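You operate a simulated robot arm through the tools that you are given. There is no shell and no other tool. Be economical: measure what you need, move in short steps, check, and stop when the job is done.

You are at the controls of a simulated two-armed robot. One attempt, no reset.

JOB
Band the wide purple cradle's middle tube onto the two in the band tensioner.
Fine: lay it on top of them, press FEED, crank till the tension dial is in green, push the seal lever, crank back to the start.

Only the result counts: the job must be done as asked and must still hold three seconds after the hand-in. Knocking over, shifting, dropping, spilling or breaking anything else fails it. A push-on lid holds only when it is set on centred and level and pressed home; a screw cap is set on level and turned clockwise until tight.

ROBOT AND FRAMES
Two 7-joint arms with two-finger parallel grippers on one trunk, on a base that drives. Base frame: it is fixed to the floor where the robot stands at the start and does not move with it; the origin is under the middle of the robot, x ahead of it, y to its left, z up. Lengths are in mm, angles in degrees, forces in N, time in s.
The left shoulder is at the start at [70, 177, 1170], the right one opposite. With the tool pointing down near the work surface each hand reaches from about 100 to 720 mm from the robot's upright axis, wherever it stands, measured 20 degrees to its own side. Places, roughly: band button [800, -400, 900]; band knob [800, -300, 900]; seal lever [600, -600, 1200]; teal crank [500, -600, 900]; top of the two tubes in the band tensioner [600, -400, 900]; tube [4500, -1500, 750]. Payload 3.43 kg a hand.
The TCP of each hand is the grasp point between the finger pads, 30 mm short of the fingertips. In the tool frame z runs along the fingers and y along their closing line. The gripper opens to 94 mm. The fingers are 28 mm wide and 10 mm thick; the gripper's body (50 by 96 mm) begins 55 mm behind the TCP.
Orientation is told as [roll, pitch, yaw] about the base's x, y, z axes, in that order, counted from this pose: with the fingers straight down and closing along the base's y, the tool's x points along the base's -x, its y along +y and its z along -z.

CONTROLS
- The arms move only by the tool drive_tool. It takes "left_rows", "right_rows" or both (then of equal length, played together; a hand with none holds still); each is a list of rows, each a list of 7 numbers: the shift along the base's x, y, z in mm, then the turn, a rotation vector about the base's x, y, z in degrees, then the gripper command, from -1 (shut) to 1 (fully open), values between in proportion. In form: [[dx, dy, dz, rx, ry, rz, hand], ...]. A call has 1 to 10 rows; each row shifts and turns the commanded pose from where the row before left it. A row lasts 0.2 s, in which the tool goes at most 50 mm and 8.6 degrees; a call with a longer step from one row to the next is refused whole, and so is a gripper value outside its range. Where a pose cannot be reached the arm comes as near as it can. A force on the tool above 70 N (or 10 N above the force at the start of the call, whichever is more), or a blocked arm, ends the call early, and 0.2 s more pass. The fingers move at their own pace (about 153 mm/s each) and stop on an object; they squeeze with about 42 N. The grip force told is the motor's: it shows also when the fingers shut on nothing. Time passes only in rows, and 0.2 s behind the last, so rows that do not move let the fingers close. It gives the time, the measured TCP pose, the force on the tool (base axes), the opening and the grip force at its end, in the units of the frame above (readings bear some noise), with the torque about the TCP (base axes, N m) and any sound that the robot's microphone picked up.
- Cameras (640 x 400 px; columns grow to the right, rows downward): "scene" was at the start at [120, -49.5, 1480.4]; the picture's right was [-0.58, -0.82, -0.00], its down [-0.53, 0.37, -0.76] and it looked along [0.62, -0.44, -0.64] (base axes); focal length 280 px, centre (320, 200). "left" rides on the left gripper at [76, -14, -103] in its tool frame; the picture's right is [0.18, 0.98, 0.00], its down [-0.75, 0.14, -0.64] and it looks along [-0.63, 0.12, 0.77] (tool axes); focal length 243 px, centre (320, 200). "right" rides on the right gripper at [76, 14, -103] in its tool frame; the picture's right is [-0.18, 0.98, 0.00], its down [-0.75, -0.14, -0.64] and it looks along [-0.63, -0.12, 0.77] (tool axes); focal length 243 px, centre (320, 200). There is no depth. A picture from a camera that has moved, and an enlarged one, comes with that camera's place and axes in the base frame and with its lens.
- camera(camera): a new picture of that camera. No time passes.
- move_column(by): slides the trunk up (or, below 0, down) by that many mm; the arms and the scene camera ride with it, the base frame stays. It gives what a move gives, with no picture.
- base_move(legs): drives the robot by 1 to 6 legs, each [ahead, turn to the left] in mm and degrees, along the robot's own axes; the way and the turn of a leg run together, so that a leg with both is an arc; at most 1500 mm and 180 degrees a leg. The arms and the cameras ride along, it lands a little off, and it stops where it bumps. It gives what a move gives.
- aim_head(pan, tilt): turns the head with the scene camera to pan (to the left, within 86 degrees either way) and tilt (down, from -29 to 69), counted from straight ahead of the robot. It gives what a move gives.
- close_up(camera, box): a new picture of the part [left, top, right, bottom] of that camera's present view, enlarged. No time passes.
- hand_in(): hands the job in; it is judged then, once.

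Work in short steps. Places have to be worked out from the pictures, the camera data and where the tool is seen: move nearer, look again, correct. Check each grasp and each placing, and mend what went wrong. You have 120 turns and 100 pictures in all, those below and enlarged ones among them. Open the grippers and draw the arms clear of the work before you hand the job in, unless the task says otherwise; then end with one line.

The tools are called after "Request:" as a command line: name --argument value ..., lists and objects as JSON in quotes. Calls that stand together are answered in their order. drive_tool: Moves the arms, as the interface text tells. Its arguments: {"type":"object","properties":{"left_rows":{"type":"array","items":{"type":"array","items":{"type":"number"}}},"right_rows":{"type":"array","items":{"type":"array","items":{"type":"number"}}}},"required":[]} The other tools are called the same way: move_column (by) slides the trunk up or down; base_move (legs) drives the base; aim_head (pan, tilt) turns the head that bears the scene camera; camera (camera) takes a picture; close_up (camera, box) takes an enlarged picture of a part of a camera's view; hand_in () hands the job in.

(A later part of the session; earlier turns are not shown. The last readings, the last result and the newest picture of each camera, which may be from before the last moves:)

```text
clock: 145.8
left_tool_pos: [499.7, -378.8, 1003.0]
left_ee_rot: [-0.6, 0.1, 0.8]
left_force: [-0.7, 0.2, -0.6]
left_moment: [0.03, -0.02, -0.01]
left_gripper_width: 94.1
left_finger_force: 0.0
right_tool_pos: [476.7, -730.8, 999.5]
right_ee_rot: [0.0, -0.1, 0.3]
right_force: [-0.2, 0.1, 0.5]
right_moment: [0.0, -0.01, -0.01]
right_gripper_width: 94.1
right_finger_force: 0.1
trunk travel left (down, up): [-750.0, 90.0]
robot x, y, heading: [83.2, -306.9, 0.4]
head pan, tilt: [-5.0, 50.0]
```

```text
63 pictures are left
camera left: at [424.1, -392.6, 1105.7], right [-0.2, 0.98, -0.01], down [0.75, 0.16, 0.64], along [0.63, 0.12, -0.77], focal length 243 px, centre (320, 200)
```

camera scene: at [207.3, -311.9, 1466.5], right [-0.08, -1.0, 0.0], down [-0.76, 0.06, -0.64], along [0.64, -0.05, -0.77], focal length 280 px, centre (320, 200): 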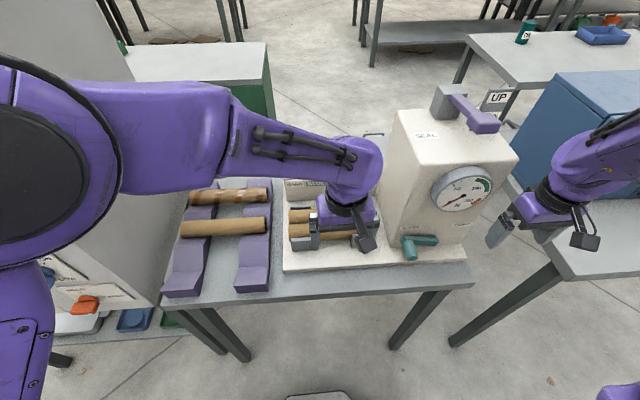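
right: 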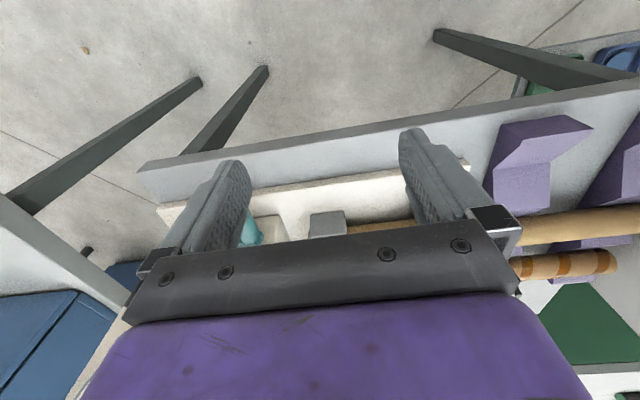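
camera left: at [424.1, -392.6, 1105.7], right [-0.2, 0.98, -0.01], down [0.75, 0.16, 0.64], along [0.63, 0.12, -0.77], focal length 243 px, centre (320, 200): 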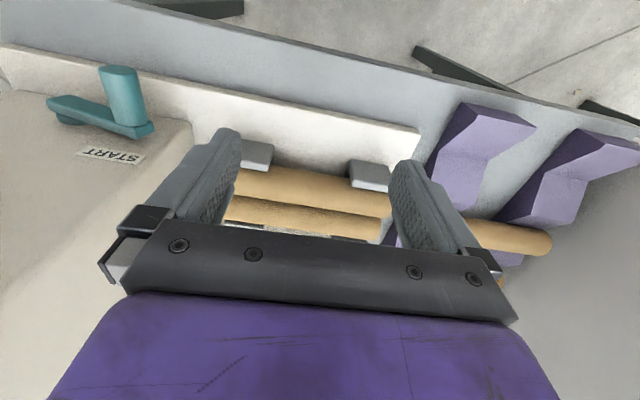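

Estimates: middle cradle tube centre ≈ (622,-104), stack ≈ (590,-380). I move the left hand above the cradle tube while yawing 90° so the fingers close along x.

Request:
drive_tool --left_rows '[[0, 10, 35, 0, 0, 8.5, 1], [5, 25, 25, 0, 0, 8.5, 1], [12, 30, 10, 0, 0, 8.5, 1], [12, 30, 0, 0, 0, 8.5, 1], [12, 30, 0, 0, 0, 8.5, 1], [12, 30, 0, 0, 0, 8.5, 1], [12, 30, 0, 0, 0, 8.5, 1], [15, 30, 0, 0, 0, 8.5, 1], [15, 30, 0, 0, 0, 8.5, 1], [15, 30, 0, 0, 0, 8.5, 1]]'

Request:
camera --camera "left"

Request:
camera --camera "scene"

```text
clock: 148.0
left_tool_pos: [610.3, -102.7, 1073.7]
left_ee_rot: [-0.4, 0.0, 85.8]
left_force: [0.2, -0.1, -0.1]
left_moment: [0.02, 0.01, 0.02]
left_gripper_width: 94.1
left_finger_force: 0.0
right_tool_pos: [477.6, -730.0, 1000.0]
right_ee_rot: [0.1, 0.1, 0.2]
right_force: [0.0, 0.2, -0.9]
right_moment: [0.04, 0.03, -0.02]
right_gripper_width: 93.9
right_finger_force: 0.0
trunk travel left (down, up): [-750.0, 90.0]
robot x, y, heading: [83.1, -307.9, 0.2]
head pan, tilt: [-5.0, 50.0]
```

```text
62 pictures are left
camera left: at [619.0, -179.5, 1176.8], right [-0.99, -0.11, -0.01], down [-0.09, 0.76, 0.64], along [-0.07, 0.64, -0.77], focal length 243 px, centre (320, 200)
```

left: 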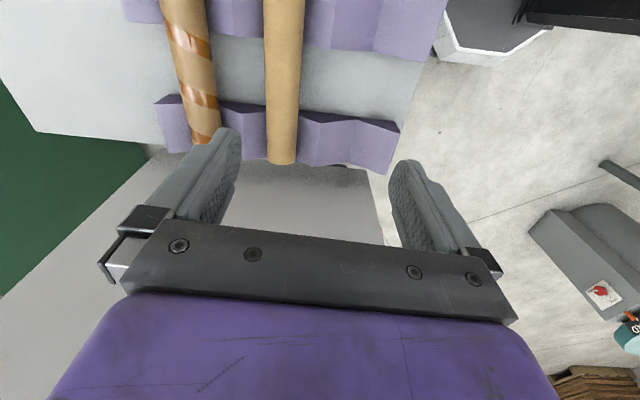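

```text
61 pictures are left
camera scene: at [208.1, -310.4, 1466.4], right [-0.08, -1.0, 0.0], down [-0.76, 0.06, -0.64], along [0.64, -0.05, -0.77], focal length 280 px, centre (320, 200)
```

scene: 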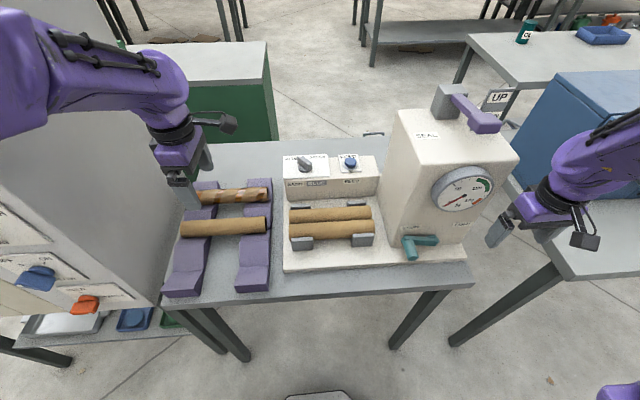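

Combining both cameras: tube centre ≈ (655,-89,845). I move over it at z≈960, finish the yaw, and look again.

Request:
drive_tool --left_rows '[[15, 5, -25, 0, 0, 4, 1], [15, 5, -30, 0, 0, 0, 1], [15, 4, -30, 0, 0, 0, 1], [0, 0, -29, 0, 0, 0, 1]]'

Request:
camera --camera "left"

Request:
close_up --camera "scene" --box '[130, 130, 390, 300]'

```text
clock: 149.0
left_tool_pos: [657.4, -89.5, 957.5]
left_ee_rot: [-0.3, 0.0, 89.7]
left_force: [-0.2, -0.9, 0.0]
left_moment: [0.0, 0.02, -0.02]
left_gripper_width: 94.0
left_finger_force: 0.0
right_tool_pos: [475.6, -730.1, 998.7]
right_ee_rot: [0.0, 0.0, 0.3]
right_force: [-0.9, -0.1, 0.2]
right_moment: [0.0, 0.04, 0.0]
right_gripper_width: 94.1
right_finger_force: 0.0
trunk travel left (down, up): [-750.0, 90.0]
robot x, y, heading: [81.8, -306.3, 0.2]
head pan, tilt: [-5.0, 50.0]
```

```text
60 pictures are left
camera left: at [669.7, -165.4, 1061.1], right [-0.98, -0.18, -0.01], down [-0.14, 0.75, 0.64], along [-0.11, 0.63, -0.77], focal length 243 px, centre (320, 200)
```

left: 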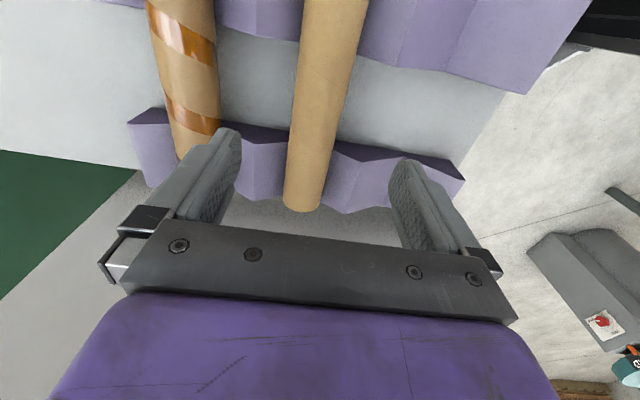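

```text
2.35 times, centred on (260, 215) of scene
camera zoom: at [208.0, -311.6, 1466.4], right [-0.08, -1.0, 0.0], down [-0.76, 0.06, -0.64], along [0.64, -0.05, -0.77], focal length 660 px, centre (461, 165)
```

zoom: 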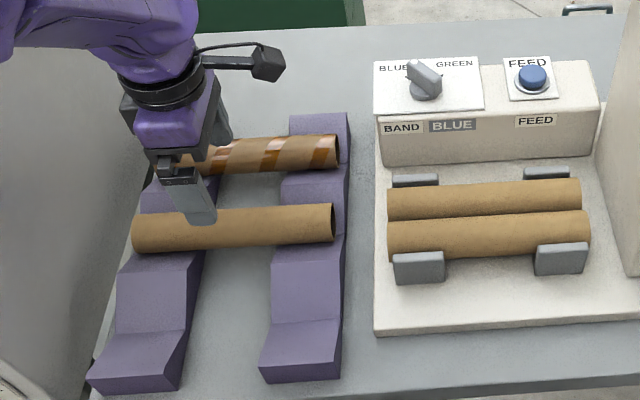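

Tube x≈659 is centred between the fingers, diameter ≈50. I descend to TCP z≈885 and check.

Request:
drive_tool --left_rows '[[1, 0, -25, 0, 0, 0, 1], [0, 0, -25, 0, 0, 0, 1], [0, 0, -22, 0, 0, 0, 1]]'

Request:
camera --camera "left"

Request:
close_up --camera "scene" --box '[150, 150, 310, 290]'

```text
clock: 149.8
left_tool_pos: [654.2, -88.6, 884.8]
left_ee_rot: [-0.5, -0.1, 89.5]
left_force: [-0.3, 0.8, 0.0]
left_moment: [-0.01, 0.0, -0.01]
left_gripper_width: 94.2
left_finger_force: 0.0
right_tool_pos: [477.7, -732.0, 1000.6]
right_ee_rot: [0.0, 0.0, 0.3]
right_force: [-0.5, -0.4, 0.5]
right_moment: [0.02, 0.0, -0.03]
right_gripper_width: 94.1
right_finger_force: 0.0
trunk travel left (down, up): [-750.0, 90.0]
robot x, y, heading: [80.5, -303.5, 0.4]
head pan, tilt: [-5.0, 50.0]
```

```text
58 pictures are left
camera left: at [668.6, -164.2, 987.5], right [-0.98, -0.18, -0.01], down [-0.14, 0.75, 0.64], along [-0.11, 0.63, -0.77], focal length 243 px, centre (320, 200)
```

left: 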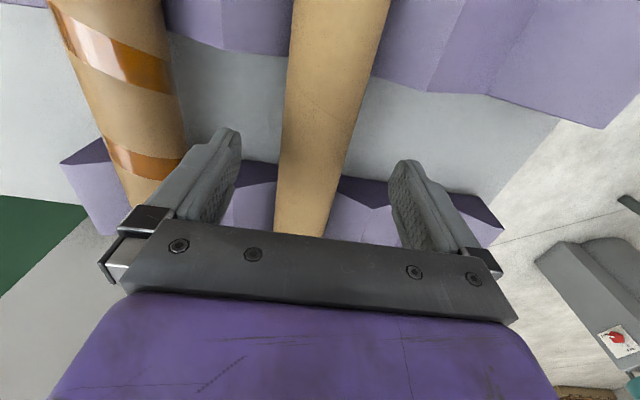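

```text
2.86 times, centred on (230, 220) of scene
camera zoom: at [207.5, -311.6, 1466.5], right [-0.08, -1.0, 0.0], down [-0.76, 0.06, -0.64], along [0.64, -0.05, -0.77], focal length 801 px, centre (577, 143)
```

zoom: 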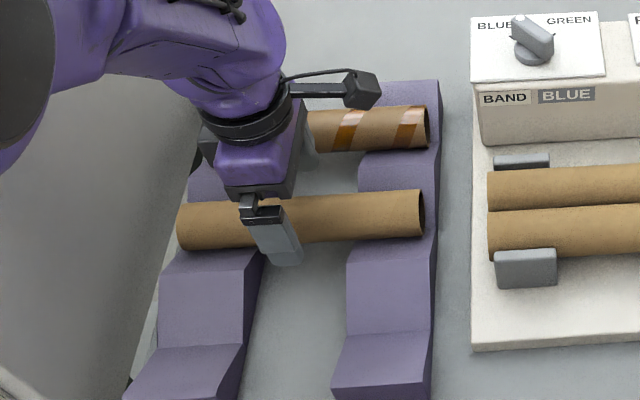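

Tube centre ≈ (654,·,845); the fingers straddle it. I lower to z≈865 (a high grip, to clear the lower tubes later) and close.

Request:
drive_tool --left_rows '[[0, 0, -19, 0, 0, 0, 1], [0, 0, 0, 0, 0, 0, -1], [0, 0, 0, 0, 0, 0, -1], [0, 0, 0, 0, 0, 0, -1]]'

Request:
close_up --camera "scene" --box '[150, 150, 310, 290]'

```text
clock: 150.8
left_tool_pos: [655.0, -88.0, 865.2]
left_ee_rot: [-0.6, 0.0, 89.6]
left_force: [2.9, 0.4, 3.1]
left_moment: [-0.05, -0.05, 0.03]
left_gripper_width: 43.7
left_finger_force: 41.4
right_tool_pos: [477.5, -731.7, 999.9]
right_ee_rot: [0.0, 0.0, 0.3]
right_force: [-0.2, -0.1, -0.2]
right_moment: [0.03, -0.02, 0.01]
right_gripper_width: 93.7
right_finger_force: 0.0
trunk travel left (down, up): [-750.0, 90.0]
robot x, y, heading: [84.1, -300.6, 0.4]
head pan, tilt: [-5.0, 50.0]
```

```text
2.86 times, centred on (230, 220) of scene
camera zoom: at [207.3, -311.9, 1466.5], right [-0.08, -1.0, 0.0], down [-0.76, 0.06, -0.64], along [0.64, -0.05, -0.77], focal length 801 px, centre (577, 143)
```

zoom: 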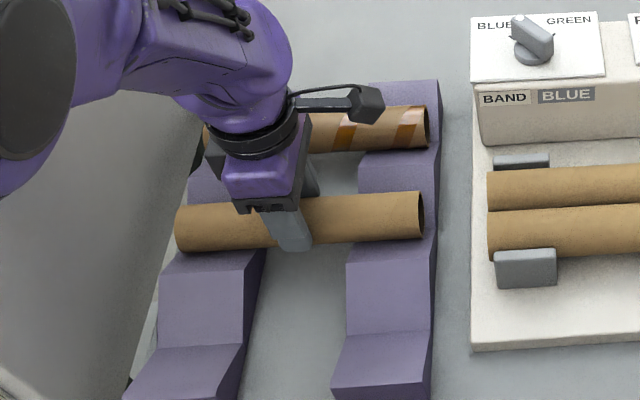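

Gripped at 44 mm. I lift 130 mm and check the hold.

Request:
drive_tool --left_rows '[[0, 0, 20, 0, 0, 0, -1], [0, 0, 35, 0, 0, 0, -1], [0, 0, 40, 0, 0, 0, -1], [0, 0, 40, 0, 0, 0, -1], [0, 0, 0, 0, 0, 0, -1]]'

Request:
camera --camera "scene"

```text
clock: 152.0
left_tool_pos: [655.3, -91.1, 1003.7]
left_ee_rot: [-0.4, 0.0, 89.7]
left_force: [0.7, 1.5, -0.9]
left_moment: [-0.04, -0.05, -0.04]
left_gripper_width: 43.8
left_finger_force: 42.3
right_tool_pos: [477.0, -731.5, 999.8]
right_ee_rot: [0.0, 0.0, 0.3]
right_force: [0.6, 0.4, -0.4]
right_moment: [0.02, -0.04, -0.04]
right_gripper_width: 94.1
right_finger_force: 0.0
trunk travel left (down, up): [-750.0, 90.0]
robot x, y, heading: [76.7, -306.3, 0.2]
head pan, tilt: [-5.0, 50.0]
```

```text
55 pictures are left
camera scene: at [208.0, -311.5, 1466.3], right [-0.08, -1.0, 0.0], down [-0.76, 0.06, -0.64], along [0.64, -0.05, -0.77], focal length 280 px, centre (320, 200)
```

scene: 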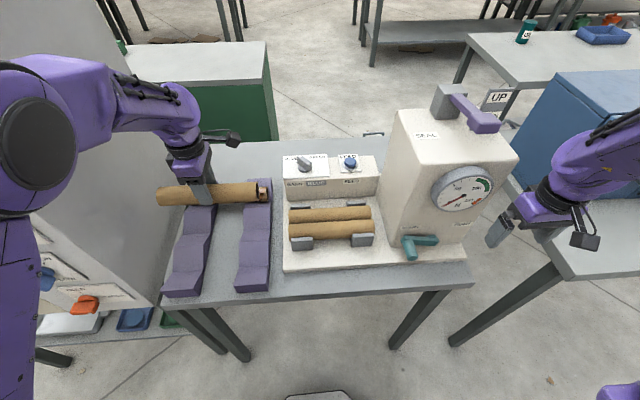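

Held level. I carry it over the stack at z≈985.

Request:
drive_tool --left_rows '[[-4, -30, 0, 0, 0, 0, -1], [-4, -42, 0, 0, 0, 0, -1], [-4, -45, 0, 0, 0, 0, -1], [-4, -45, 0, 0, 0, 0, -1], [-4, -45, 0, 0, 0, 0, -1], [-4, -42, 0, 0, 0, 0, -1], [-3, -35, -18, 0, 0, 0, -1], [0, 0, 0, 0, 0, 0, -1]]'

Request:
camera --camera "left"

Request:
close_up --camera "scene" --box '[240, 110, 480, 280]'

```text
clock: 153.8
left_tool_pos: [631.0, -369.6, 988.2]
left_ee_rot: [-0.5, 0.7, 90.5]
left_force: [-0.6, -0.2, -1.4]
left_moment: [-0.05, 0.01, -0.04]
left_gripper_width: 43.6
left_finger_force: 41.8
right_tool_pos: [477.6, -731.2, 999.4]
right_ee_rot: [-0.1, 0.0, 0.3]
right_force: [0.5, 0.3, -0.1]
right_moment: [0.01, -0.01, -0.04]
right_gripper_width: 94.1
right_finger_force: 0.3
trunk travel left (down, up): [-750.0, 90.0]
robot x, y, heading: [81.0, -304.1, 0.5]
head pan, tilt: [-5.0, 50.0]
```

```text
54 pictures are left
camera left: at [646.3, -443.8, 1091.2], right [-0.98, -0.19, -0.01], down [-0.15, 0.76, 0.63], along [-0.12, 0.62, -0.78], focal length 243 px, centre (320, 200)
```

left: 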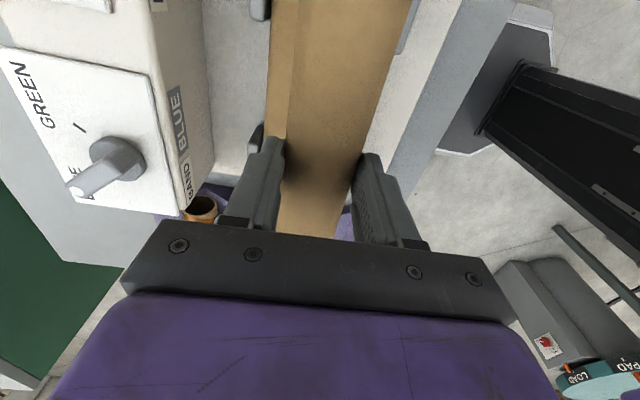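

```text
2.35 times, centred on (360, 195) of scene
camera zoom: at [207.4, -311.5, 1466.4], right [-0.08, -1.0, 0.0], down [-0.76, 0.06, -0.64], along [0.64, -0.05, -0.77], focal length 660 px, centre (226, 212)
```

zoom: 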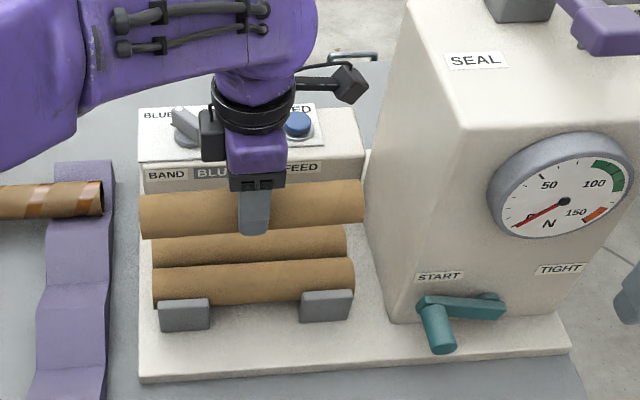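

Clips give the stack's centre at x≈635, lower tubes z≈865–870. I shift +4 in x, lower to z≈945 and look.

Request:
drive_tool --left_rows '[[4, -3, -15, 0, 0, 0, -1], [0, -2, -15, 0, 0, 0, -1], [0, 0, -12, 0, 0, 0, -1], [0, 0, 0, 0, 0, 0, -1]]'

Request:
camera --camera "left"

Request:
close_up --camera "scene" --box '[270, 130, 430, 270]'

```text
clock: 154.8
left_tool_pos: [631.5, -379.0, 939.5]
left_ee_rot: [-0.5, -0.2, 89.7]
left_force: [0.1, -0.2, -0.9]
left_moment: [-0.01, 0.0, -0.04]
left_gripper_width: 43.8
left_finger_force: 42.3
right_tool_pos: [477.3, -731.7, 1000.2]
right_ee_rot: [0.0, 0.1, 0.3]
right_force: [-0.3, -0.3, 0.4]
right_moment: [0.0, 0.0, 0.0]
right_gripper_width: 93.9
right_finger_force: 0.1
trunk travel left (down, up): [-750.0, 90.0]
robot x, y, heading: [83.7, -306.4, 0.5]
head pan, tilt: [-5.0, 50.0]
```

```text
52 pictures are left
camera left: at [645.4, -456.0, 1042.6], right [-0.98, -0.18, -0.01], down [-0.14, 0.75, 0.64], along [-0.11, 0.63, -0.77], focal length 243 px, centre (320, 200)
```

left: 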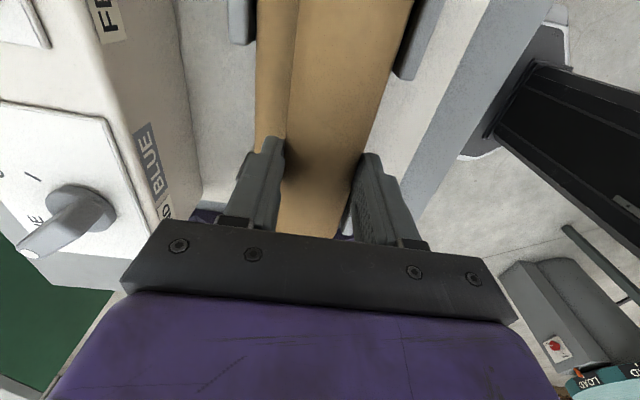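

```text
2.86 times, centred on (350, 200) of scene
camera zoom: at [207.5, -312.0, 1466.4], right [-0.08, -1.0, 0.0], down [-0.76, 0.06, -0.64], along [0.64, -0.05, -0.77], focal length 801 px, centre (234, 200)
```

zoom: 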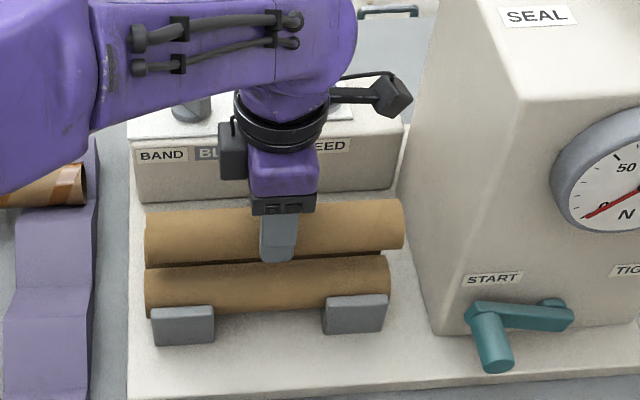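

Held tube is ~4 mm short in x and ~6 mm too far in −y relative to the stack. I correct and lower gently, watching the force.

Request:
drive_tool --left_rows '[[4, 6, 0, 0, 0, 0, -1], [0, 0, -3, 0, 0, 0, -1], [0, 0, -3, 0, 0, 0, -1], [0, 0, -2, 0, 0, 0, -1], [0, 0, 0, 0, 0, 0, -1]]'

```text
clock: 156.0
left_tool_pos: [636.4, -372.0, 933.8]
left_ee_rot: [-0.5, -0.1, 89.6]
left_force: [0.3, 0.4, -1.0]
left_moment: [0.01, 0.0, -0.01]
left_gripper_width: 43.6
left_finger_force: 41.9
right_tool_pos: [477.3, -732.4, 999.7]
right_ee_rot: [0.0, 0.0, 0.3]
right_force: [0.6, -0.5, 0.3]
right_moment: [0.0, 0.01, -0.02]
right_gripper_width: 94.1
right_finger_force: 0.1
trunk travel left (down, up): [-750.0, 90.0]
robot x, y, heading: [81.5, -301.9, 0.1]
head pan, tilt: [-5.0, 50.0]
```

No contact yet; I continue lowering a few millimetres.

Request:
drive_tool --left_rows '[[0, 0, -3, 0, 0, 0, -1], [0, 0, -2, 0, 0, 0, -1], [0, 0, 0, 0, 0, 0, -1]]'

Request:
drive_tool --left_rows '[[0, 0, -2, 0, 0, 0, -1], [0, 0, -1, 0, 0, 0, -1], [0, 0, 0, 0, 0, 0, -1]]'

Request:
camera --camera "left"

Request:
close_up --camera "scene" --box '[270, 170, 400, 260]'

```text
clock: 156.8
left_tool_pos: [636.6, -373.1, 929.9]
left_ee_rot: [-0.4, 0.1, 89.5]
left_force: [0.6, 0.5, -0.3]
left_moment: [0.02, 0.02, 0.02]
left_gripper_width: 43.7
left_finger_force: 42.5
right_tool_pos: [476.8, -731.3, 1000.7]
right_ee_rot: [0.1, 0.0, 0.3]
right_force: [0.9, 0.1, 0.0]
right_moment: [0.02, 0.01, 0.02]
right_gripper_width: 93.9
right_finger_force: 0.1
trunk travel left (down, up): [-750.0, 90.0]
robot x, y, heading: [79.1, -307.4, 0.5]
head pan, tilt: [-5.0, 50.0]
```

```text
clock: 157.6
left_tool_pos: [636.1, -373.0, 925.8]
left_ee_rot: [-0.5, 0.0, 89.6]
left_force: [0.0, 0.7, -0.4]
left_moment: [0.0, 0.0, -0.02]
left_gripper_width: 43.5
left_finger_force: 41.7
right_tool_pos: [477.9, -731.0, 999.6]
right_ee_rot: [0.0, 0.0, 0.4]
right_force: [-0.4, 0.7, 0.3]
right_moment: [0.0, 0.0, 0.01]
right_gripper_width: 94.2
right_finger_force: 0.0
trunk travel left (down, up): [-750.0, 90.0]
robot x, y, heading: [82.8, -307.9, 0.4]
head pan, tilt: [-5.0, 50.0]
```

```text
50 pictures are left
camera left: at [650.6, -448.4, 1029.2], right [-0.98, -0.18, -0.01], down [-0.14, 0.75, 0.64], along [-0.11, 0.63, -0.77], focal length 243 px, centre (320, 200)
```

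left: 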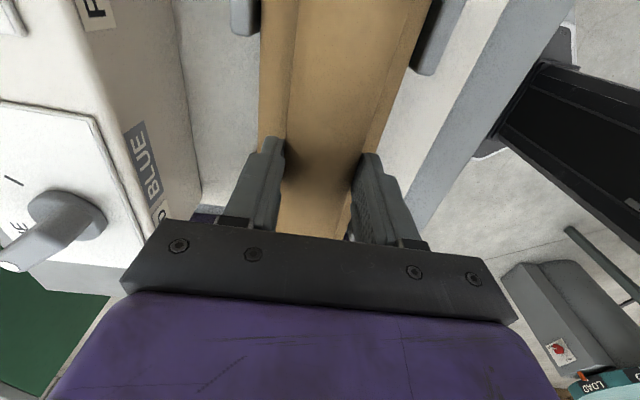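

```text
4.44 times, centred on (335, 215) of scene
camera zoom: at [207.3, -311.9, 1466.4], right [-0.08, -1.0, 0.0], down [-0.76, 0.06, -0.64], along [0.64, -0.05, -0.77], focal length 1246 px, centre (253, 133)
```

zoom: 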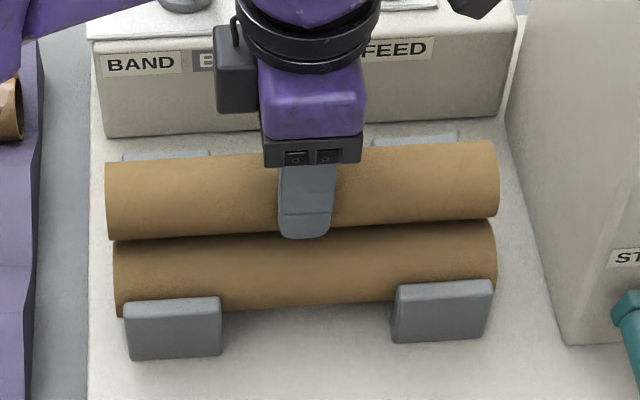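

Aligned within ~1–3 mm (stack mid x≈639, held ≈638). I keep lowering until contact.

Request:
drive_tool --left_rows '[[0, 0, -2, 0, 0, 0, -1], [0, 0, -1, 0, 0, 0, -1], [0, 0, 0, 0, 0, 0, -1]]'

Request:
drive_tool --left_rows '[[0, 0, -2, 0, 0, 0, -1], [0, 0, 0, 0, 0, 0, -1]]'

Request:
drive_tool --left_rows '[[0, 0, -2, 0, 0, 0, -1], [0, 0, 0, 0, 0, 0, -1]]'

```text
clock: 158.4
left_tool_pos: [636.0, -372.9, 924.5]
left_ee_rot: [-0.5, 0.0, 89.6]
left_force: [0.0, 0.5, -0.5]
left_moment: [0.02, -0.01, 0.01]
left_gripper_width: 43.4
left_finger_force: 42.1
right_tool_pos: [477.3, -732.0, 1001.6]
right_ee_rot: [0.0, 0.1, 0.3]
right_force: [0.2, 0.3, -0.4]
right_moment: [0.03, -0.02, -0.05]
right_gripper_width: 93.8
right_finger_force: 0.0
trunk travel left (down, up): [-750.0, 90.0]
robot x, y, heading: [83.0, -306.6, 0.5]
head pan, tilt: [-5.0, 50.0]
```

```text
clock: 159.0
left_tool_pos: [637.2, -371.9, 922.0]
left_ee_rot: [-0.5, 0.0, 89.5]
left_force: [-0.1, 0.5, -0.6]
left_moment: [-0.01, 0.0, -0.04]
left_gripper_width: 43.5
left_finger_force: 42.2
right_tool_pos: [477.5, -731.7, 1000.9]
right_ee_rot: [-0.1, 0.0, 0.2]
right_force: [-0.3, -0.2, -0.5]
right_moment: [0.03, 0.02, 0.0]
right_gripper_width: 94.0
right_finger_force: 0.1
trunk travel left (down, up): [-750.0, 90.0]
robot x, y, heading: [80.0, -307.6, 0.3]
head pan, tilt: [-5.0, 50.0]
```

```text
clock: 159.6
left_tool_pos: [635.8, -373.1, 921.0]
left_ee_rot: [-0.5, 0.1, 89.7]
left_force: [1.0, -0.5, 0.8]
left_moment: [-0.11, 0.0, 0.01]
left_gripper_width: 43.6
left_finger_force: 41.9
right_tool_pos: [477.5, -731.2, 1001.0]
right_ee_rot: [0.0, 0.0, 0.4]
right_force: [-0.7, 0.2, 0.0]
right_moment: [0.01, 0.03, -0.03]
right_gripper_width: 93.8
right_finger_force: 0.1
trunk travel left (down, up): [-750.0, 90.0]
robot x, y, heading: [78.1, -304.6, 0.5]
head pan, tilt: [-5.0, 50.0]
```

First hint of contact (moment −0.11). Another 1–2 mm.

Request:
drive_tool --left_rows '[[0, 0, -1.5, 0, 0, 0, -1], [0, 0, 0, 0, 0, 0, -1]]'

Request:
drive_tool --left_rows '[[0, 0, -1, 0, 0, 0, -1], [0, 0, 0, 0, 0, 0, -1]]'

Request:
close_up --camera "scene" --box '[270, 170, 400, 260]'

```text
clock: 160.2
left_tool_pos: [636.5, -371.7, 919.2]
left_ee_rot: [-0.7, -0.1, 89.7]
left_force: [2.2, -1.7, 11.1]
left_moment: [0.08, 0.06, -0.04]
left_gripper_width: 43.5
left_finger_force: 41.8
right_tool_pos: [474.9, -731.5, 1000.0]
right_ee_rot: [0.0, -0.1, 0.2]
right_force: [0.1, -0.2, -0.2]
right_moment: [0.01, 0.0, -0.01]
right_gripper_width: 93.9
right_finger_force: 0.1
trunk travel left (down, up): [-750.0, 90.0]
robot x, y, heading: [78.7, -305.5, 0.4]
head pan, tilt: [-5.0, 50.0]
```

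```text
clock: 160.8
left_tool_pos: [635.5, -371.1, 919.8]
left_ee_rot: [-0.8, -0.1, 89.7]
left_force: [8.3, -0.7, 23.2]
left_moment: [0.1, -0.06, -0.09]
left_gripper_width: 43.4
left_finger_force: 41.7
right_tool_pos: [476.0, -730.7, 1000.8]
right_ee_rot: [0.0, -0.1, 0.3]
right_force: [0.4, 1.0, 0.6]
right_moment: [0.0, -0.02, 0.03]
right_gripper_width: 94.1
right_finger_force: 0.1
trunk travel left (down, up): [-750.0, 90.0]
robot x, y, heading: [83.1, -304.6, 0.2]
head pan, tilt: [-5.0, 50.0]
```

```text
4.44 times, centred on (335, 215) of scene
camera zoom: at [205.1, -311.7, 1466.9], right [-0.08, -1.0, 0.0], down [-0.76, 0.06, -0.64], along [0.64, -0.05, -0.77], focal length 1246 px, centre (253, 133)
```

zoom: 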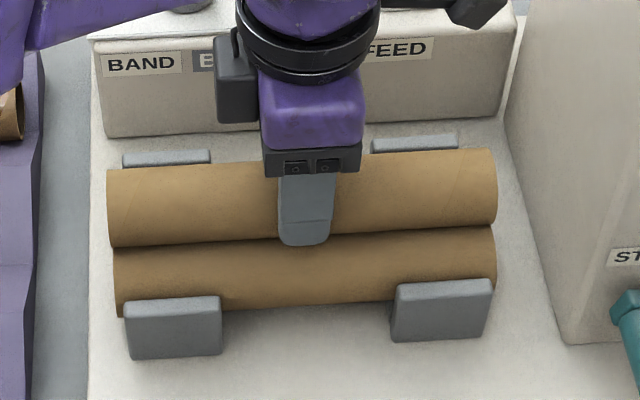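

The tube rests on the stack (Fz 23 N, slight +x push). I relax by +1.5 mm in x, +0.7 in z, then open part-way and let it settle.

Request:
drive_tool --left_rows '[[1.5, 0, 0.7, 0, 0, 0, -1], [0, 0, 0, 0, 0, 0, -1], [0, 0, 0, 0, 0, 0, -0.02], [0, 0, 0, 0, 0, 0, 0.1], [0, 0, 0, 0, 0, 0, 0.3], [0, 0, 0, 0, 0, 0, 0.3]]'

Request:
close_up --camera "scene" --box '[270, 170, 400, 260]'

Request:
camera --camera "left"

```text
clock: 162.2
left_tool_pos: [636.6, -372.7, 917.3]
left_ee_rot: [-0.5, 0.1, 89.6]
left_force: [-0.1, -1.0, -0.5]
left_moment: [0.02, -0.01, 0.01]
left_gripper_width: 61.1
left_finger_force: 0.1
right_tool_pos: [477.3, -731.7, 998.9]
right_ee_rot: [0.0, -0.1, 0.3]
right_force: [0.7, 0.2, 0.3]
right_moment: [0.03, 0.04, -0.02]
right_gripper_width: 94.0
right_finger_force: 0.1
trunk travel left (down, up): [-750.0, 90.0]
robot x, y, heading: [79.2, -303.9, 0.3]
head pan, tilt: [-5.0, 50.0]
```

```text
4.44 times, centred on (335, 215) of scene
camera zoom: at [207.0, -311.9, 1466.4], right [-0.08, -1.0, 0.0], down [-0.76, 0.06, -0.64], along [0.64, -0.05, -0.77], focal length 1246 px, centre (253, 133)
```

zoom: 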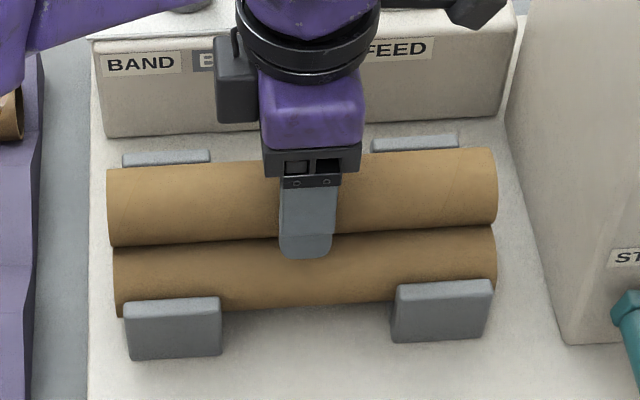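

```text
46 pictures are left
camera left: at [651.2, -448.5, 1020.9], right [-0.98, -0.18, -0.01], down [-0.14, 0.75, 0.64], along [-0.11, 0.63, -0.77], focal length 243 px, centre (320, 200)
```

left: 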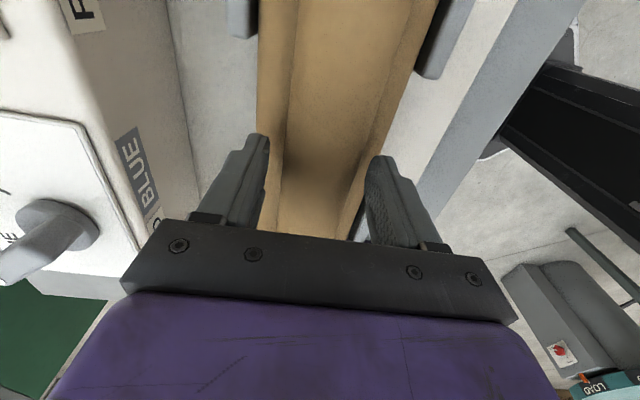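

The tube stays seated. I lift the left hand straight up, then move it aside to the left.

Request:
drive_tool --left_rows '[[0, 0, 15, 0, 0, 0, 0.3], [0, 0, 35, 0, 0, 0, 0.3], [0, 0, 45, 0, 0, 0, 0.3], [0, 0, 45, 0, 0, 0, 0.3], [-10, 40, 20, 0, 0, 0, 0.3], [-15, 45, 0, 0, 0, 0, 0.3], [-15, 45, 0, 0, 0, 0, 0.3], [-15, 45, 0, 0, 0, 0, 0.3], [-15, 45, 0, 0, 0, 0, 0.3], [-15, 45, 0, 0, 0, 0, 0.3]]'

Request:
close_up --camera "scene" --box '[260, 70, 540, 280]'

Request:
camera --camera "right"

```text
clock: 164.4
left_tool_pos: [550.9, -106.1, 1077.3]
left_ee_rot: [-0.4, 0.1, 89.6]
left_force: [-0.1, 0.1, 0.3]
left_moment: [-0.02, -0.01, 0.02]
left_gripper_width: 61.3
left_finger_force: 0.0
right_tool_pos: [475.9, -730.7, 1000.6]
right_ee_rot: [-0.1, 0.0, 0.3]
right_force: [-0.3, 0.2, 0.1]
right_moment: [-0.03, 0.01, 0.01]
right_gripper_width: 94.0
right_finger_force: 0.0
trunk travel left (down, up): [-750.0, 90.0]
robot x, y, heading: [79.2, -305.9, 0.3]
head pan, tilt: [-5.0, 50.0]
```

```text
1.90 times, centred on (400, 175) of scene
camera zoom: at [206.6, -309.8, 1466.5], right [-0.08, -1.0, 0.0], down [-0.76, 0.06, -0.64], along [0.64, -0.05, -0.77], focal length 534 px, centre (168, 248)
```

zoom: 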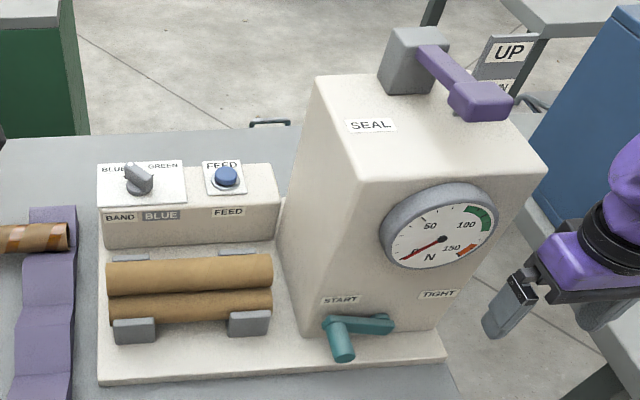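

```text
44 pictures are left
camera right: at [400.6, -716.4, 1102.1], right [0.18, 0.98, 0.0], down [0.75, -0.14, 0.64], along [0.63, -0.12, -0.77], focal length 243 px, centre (320, 200)
```

right: 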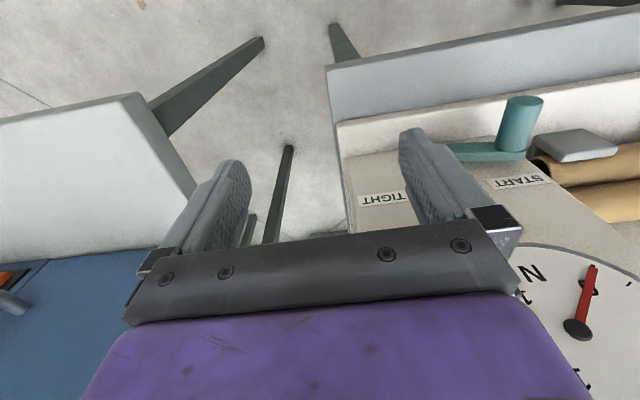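

The tube sits well. The FEED button (~[775,-438,935]) is best reached with the left arm; I retract the left hand a bit, close it, and turn the base 30° right.

Request:
drive_tool --left_rows '[[-30, 0, 0, 0, 0, 0, -1], [-30, 0, 0, 0, 0, 0, -1], [0, 0, 0, 0, 0, 0, -1]]'

Request:
base_move --legs '[[0, -30]]'

Request:
aim_head --pan 20 --tilt 45

Request:
camera --camera "scene"

Request:
camera --camera "left"

```text
clock: 165.2
left_tool_pos: [492.7, -108.2, 1076.6]
left_ee_rot: [-0.5, -0.1, 89.7]
left_force: [0.4, -0.2, -0.3]
left_moment: [0.02, 0.01, 0.0]
left_gripper_width: 0.2
left_finger_force: 32.7
right_tool_pos: [478.1, -732.4, 998.6]
right_ee_rot: [0.1, 0.1, 0.4]
right_force: [-0.2, -0.8, 0.9]
right_moment: [-0.01, 0.01, 0.02]
right_gripper_width: 94.2
right_finger_force: 0.0
trunk travel left (down, up): [-750.0, 90.0]
robot x, y, heading: [79.0, -306.1, 0.5]
head pan, tilt: [-5.0, 50.0]
```

```text
clock: 167.1
left_tool_pos: [535.9, -342.3, 1077.3]
left_ee_rot: [-0.5, -0.1, 59.3]
left_force: [-0.4, -0.4, 0.3]
left_moment: [0.03, 0.0, -0.02]
left_gripper_width: 0.2
left_finger_force: 32.9
right_tool_pos: [208.4, -873.0, 1000.3]
right_ee_rot: [0.0, -0.1, -29.8]
right_force: [-0.6, -0.7, 0.3]
right_moment: [-0.03, -0.03, -0.01]
right_gripper_width: 94.0
right_finger_force: 0.0
trunk travel left (down, up): [-750.0, 90.0]
robot x, y, heading: [79.3, -306.5, -29.9]
head pan, tilt: [-5.0, 50.0]
```

```text
clock: 168.0
left_tool_pos: [536.7, -342.6, 1076.2]
left_ee_rot: [-0.5, -0.1, 59.4]
left_force: [0.6, -0.4, 0.8]
left_moment: [0.0, 0.0, 0.01]
left_gripper_width: 0.0
left_finger_force: 33.3
right_tool_pos: [209.1, -872.0, 1001.1]
right_ee_rot: [0.0, 0.0, -29.9]
right_force: [0.2, -0.1, -0.2]
right_moment: [-0.01, 0.0, 0.02]
right_gripper_width: 94.0
right_finger_force: 0.0
trunk travel left (down, up): [-750.0, 90.0]
robot x, y, heading: [79.2, -306.0, -29.7]
head pan, tilt: [20.0, 45.0]
```

```text
43 pictures are left
camera scene: at [203.9, -344.7, 1473.3], right [-0.17, -0.99, 0.0], down [-0.7, 0.12, -0.71], along [0.7, -0.12, -0.71], focal length 280 px, centre (320, 200)
```

scene: 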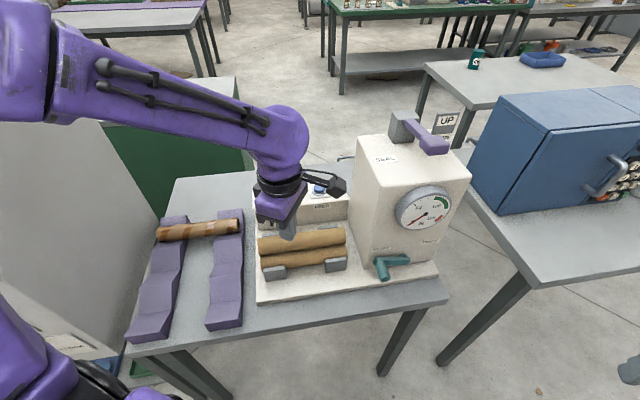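

```text
42 pictures are left
camera left: at [510.0, -413.5, 1179.4], right [-0.94, 0.34, -0.01], down [0.26, 0.72, 0.64], along [0.23, 0.6, -0.77], focal length 243 px, centre (320, 200)
```

left: 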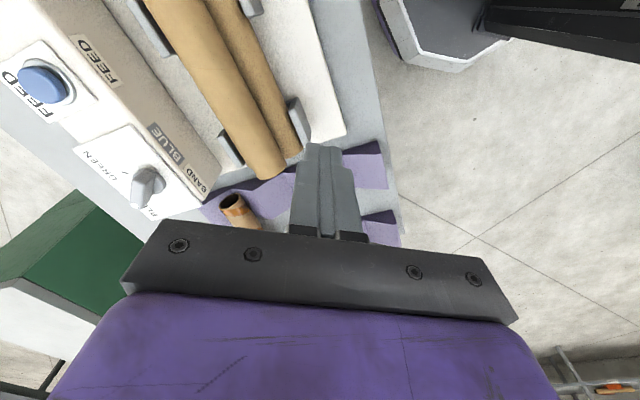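

Button ≈ (777,-443,935). I yaw the left hand back to ~0° (camera away from the tower) while moving toward a point above the button.

Request:
drive_tool --left_rows '[[10, 0, 0, 0, 0, -8.4, -1], [20, -5, 0, 0, 0, -8.4, -1], [25, -10, 0, 0, 0, -8.4, -1], [28, -12, -5, 0, 0, -8.4, -1], [30, -13, -5, 0, 0, -8.4, -1], [30, -14, -5, 0, 0, -8.4, -1], [30, -14, -5, 0, 0, -8.4, -1], [30, -14, -5, 0, 0, 0, -1], [27, -14, -5, 0, 0, 0, -1], [0, 0, 0, 0, 0, 0, -1]]'

Request:
camera --camera "left"

Request:
close_up --camera "scene" --box '[220, 100, 420, 260]'

```text
clock: 170.2
left_tool_pos: [763.6, -438.1, 1048.5]
left_ee_rot: [-0.5, 0.0, 0.4]
left_force: [-0.3, -0.3, 0.1]
left_moment: [-0.03, 0.02, -0.01]
left_gripper_width: 0.0
left_finger_force: 33.4
right_tool_pos: [207.6, -871.8, 1000.2]
right_ee_rot: [0.0, 0.0, -30.0]
right_force: [-0.5, -0.4, -0.8]
right_moment: [0.03, -0.03, 0.01]
right_gripper_width: 94.3
right_finger_force: 0.1
trunk travel left (down, up): [-750.0, 90.0]
robot x, y, heading: [82.3, -302.8, -30.1]
head pan, tilt: [20.0, 45.0]
```

```text
41 pictures are left
camera left: at [689.6, -451.6, 1151.2], right [-0.19, 0.98, -0.01], down [0.75, 0.15, 0.64], along [0.63, 0.12, -0.77], focal length 243 px, centre (320, 200)
```

left: 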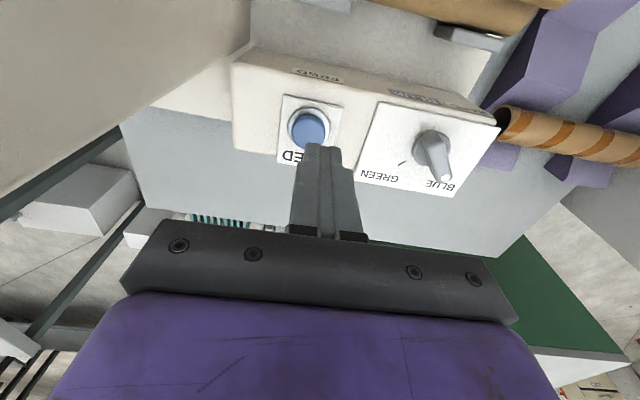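

```text
2.50 times, centred on (320, 180) of scene
camera zoom: at [203.0, -344.0, 1473.5], right [-0.17, -0.99, 0.0], down [-0.7, 0.12, -0.71], along [0.7, -0.12, -0.71], focal length 701 px, centre (320, 250)
```

zoom: 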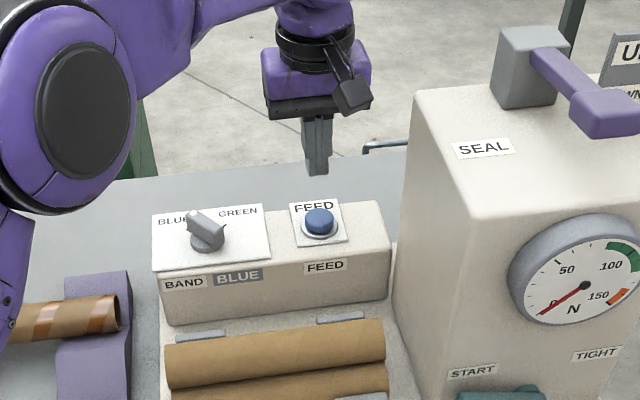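

Intersecting the rays: button top ≈ (784,-445,929). I position above it and come down to just above contact.

Request:
drive_tool --left_rows '[[10, -3, -15, 0, 0, 0, -1], [10, -3, -25, 0, 0, 0, -1], [0, 0, -25, 0, 0, 0, -1], [0, 0, -8, 0, 0, 0, -1], [0, 0, 0, 0, 0, 0, -1]]'

Request:
camera --camera "left"

Request:
close_up --camera "scene" --box '[220, 100, 420, 260]'

```text
clock: 171.4
left_tool_pos: [785.9, -445.0, 972.9]
left_ee_rot: [-0.5, 0.0, 0.6]
left_force: [0.2, 0.7, -0.9]
left_moment: [0.02, -0.01, 0.01]
left_gripper_width: 0.0
left_finger_force: 32.5
right_tool_pos: [208.9, -874.2, 1000.2]
right_ee_rot: [0.0, 0.0, -29.9]
right_force: [0.8, 0.5, 1.0]
right_moment: [-0.02, -0.02, -0.03]
right_gripper_width: 94.2
right_finger_force: 0.1
trunk travel left (down, up): [-750.0, 90.0]
robot x, y, heading: [79.4, -301.3, -30.5]
head pan, tilt: [20.0, 45.0]
```

```text
39 pictures are left
camera left: at [711.2, -457.6, 1075.5], right [-0.19, 0.98, -0.01], down [0.75, 0.15, 0.64], along [0.63, 0.12, -0.77], focal length 243 px, centre (320, 200)
```

left: 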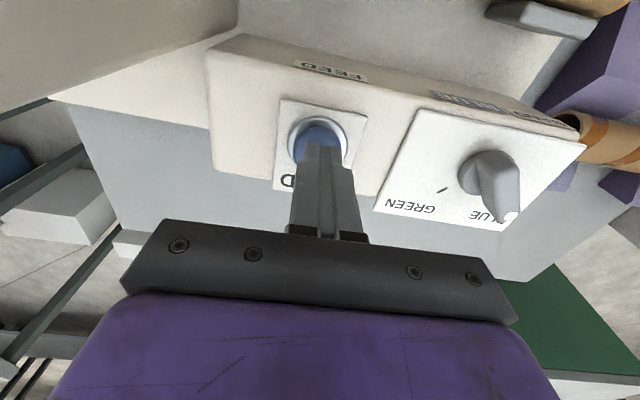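

```text
2.50 times, centred on (320, 180) of scene
camera zoom: at [203.9, -344.6, 1473.4], right [-0.17, -0.99, 0.0], down [-0.7, 0.12, -0.71], along [0.7, -0.12, -0.71], focal length 701 px, centre (320, 250)
```

zoom: 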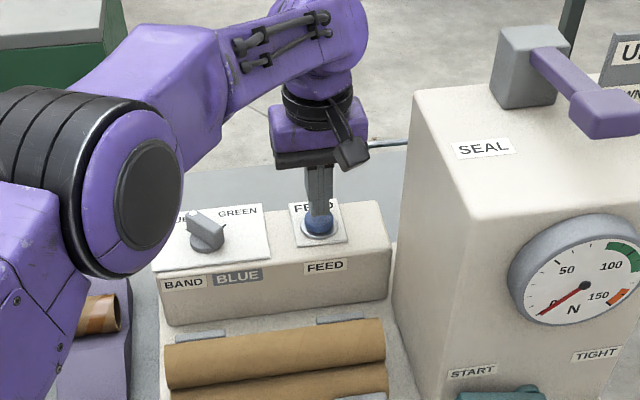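

Fingertips are right over the button. I press down in small steps.

Request:
drive_tool --left_rows '[[-1, 0, -5, 0, 0, 0, -1], [0, 0, -5, 0, 0, 0, -1], [0, 0, -3, 0, 0, 0, -1], [0, 0, -3, 0, 0, 0, -1], [0, 0, 0, 0, 0, 0, -1]]'

```text
clock: 172.6
left_tool_pos: [785.9, -443.5, 957.6]
left_ee_rot: [-0.6, -0.2, 0.6]
left_force: [1.1, -1.0, 3.7]
left_moment: [-0.04, -0.02, 0.01]
left_gripper_width: 0.0
left_finger_force: 33.2
right_tool_pos: [208.7, -873.6, 999.7]
right_ee_rot: [0.0, 0.0, -29.9]
right_force: [0.2, -0.2, 0.3]
right_moment: [0.01, 0.01, 0.01]
right_gripper_width: 94.3
right_finger_force: 0.0
trunk travel left (down, up): [-750.0, 90.0]
robot x, y, heading: [73.9, -306.9, -29.7]
head pan, tilt: [20.0, 45.0]
heard: click
```

A click was heard. I raise the hand and look for the band.

Request:
drive_tool --left_rows '[[0, 0, 10, 0, 0, 0, -1], [0, 0, 30, 0, 0, 0, -1], [0, 0, 40, 0, 0, 0, -1], [-10, 10, 30, 0, 0, 0, -1], [-40, 20, 0, 0, 0, 0, -1], [-40, 25, 0, 0, 0, 0, -1], [-40, 25, 0, 0, 0, 0, -1], [-40, 25, 0, 0, 0, 0, -1], [-40, 25, 0, 0, 0, 0, -1], [-35, 25, 0, 0, 0, 0, -1]]'

Request:
close_up --camera "scene" --box '[230, 100, 470, 300]'

```text
clock: 174.8
left_tool_pos: [541.4, -283.9, 1067.5]
left_ee_rot: [-0.5, -0.1, 0.4]
left_force: [0.5, 0.8, 0.4]
left_moment: [-0.07, 0.03, 0.02]
left_gripper_width: 0.0
left_finger_force: 32.5
right_tool_pos: [209.9, -869.0, 1002.9]
right_ee_rot: [-0.2, 0.0, -30.0]
right_force: [0.5, 1.0, 0.5]
right_moment: [-0.04, -0.01, 0.04]
right_gripper_width: 93.9
right_finger_force: 0.0
trunk travel left (down, up): [-750.0, 90.0]
robot x, y, heading: [81.3, -307.7, -29.9]
head pan, tilt: [20.0, 45.0]
```

```text
2.00 times, centred on (350, 200) of scene
camera zoom: at [206.6, -338.2, 1473.2], right [-0.17, -0.99, 0.0], down [-0.7, 0.12, -0.71], along [0.7, -0.12, -0.71], focal length 561 px, centre (260, 200)
```

zoom: 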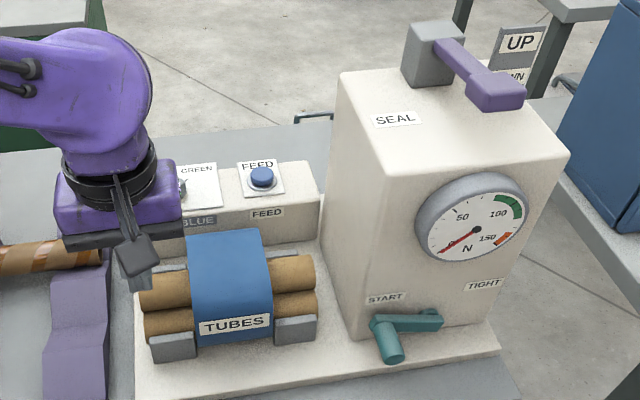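

The blue band with the "TUBES" label is fed round the bundle. Now I turn back 30° so the right arm can work the crank.

Request:
base_move --legs '[[0, 30]]'

Request:
aim_head --pan -25 --tilt 48

Request:
close_up --camera "scene" --box '[200, 60, 480, 270]'

Request:
camera --camera "right"

```text
clock: 176.7
left_tool_pos: [470.8, -63.0, 1068.6]
left_ee_rot: [-0.5, -0.1, 30.3]
left_force: [0.6, -1.1, -0.5]
left_moment: [-0.02, 0.0, 0.0]
left_gripper_width: 0.2
left_finger_force: 32.8
right_tool_pos: [473.1, -733.8, 1000.2]
right_ee_rot: [0.0, 0.0, -0.1]
right_force: [-0.7, -0.7, 0.6]
right_moment: [-0.02, 0.01, 0.01]
right_gripper_width: 93.9
right_finger_force: 0.0
trunk travel left (down, up): [-750.0, 90.0]
robot x, y, heading: [79.2, -304.5, -0.3]
head pan, tilt: [20.0, 45.0]
```

```text
clock: 177.8
left_tool_pos: [470.8, -62.6, 1068.8]
left_ee_rot: [-0.5, -0.2, 30.3]
left_force: [1.2, 0.1, -0.7]
left_moment: [-0.02, -0.02, 0.01]
left_gripper_width: 0.0
left_finger_force: 33.0
right_tool_pos: [473.5, -734.8, 999.8]
right_ee_rot: [0.0, 0.0, -0.2]
right_force: [-0.2, 0.0, 0.7]
right_moment: [-0.04, 0.02, -0.01]
right_gripper_width: 94.1
right_finger_force: 0.1
trunk travel left (down, up): [-750.0, 90.0]
robot x, y, heading: [78.2, -306.7, -0.1]
head pan, tilt: [-25.0, 48.0]
```

```text
1.90 times, centred on (340, 165) of scene
camera zoom: at [201.8, -339.2, 1469.2], right [-0.42, -0.91, 0.0], down [-0.67, 0.32, -0.67], along [0.61, -0.28, -0.74], focal length 534 px, centre (282, 267)
```

zoom: 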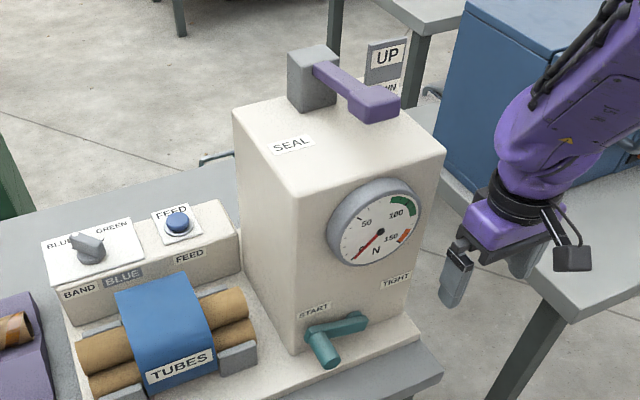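

```text
35 pictures are left
camera right: at [397.3, -720.6, 1101.4], right [0.19, 0.98, 0.0], down [0.75, -0.14, 0.64], along [0.63, -0.12, -0.77], focal length 243 px, centre (320, 200)
```

right: 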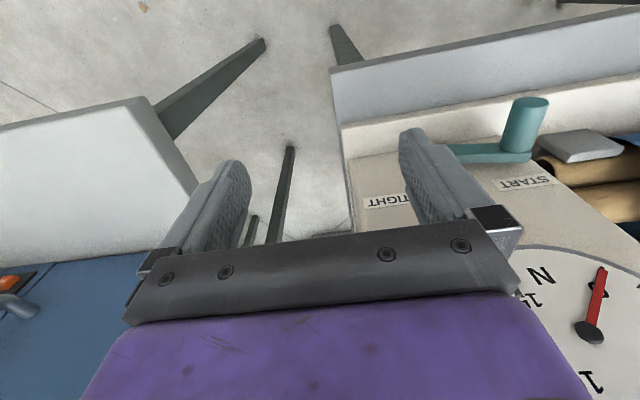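

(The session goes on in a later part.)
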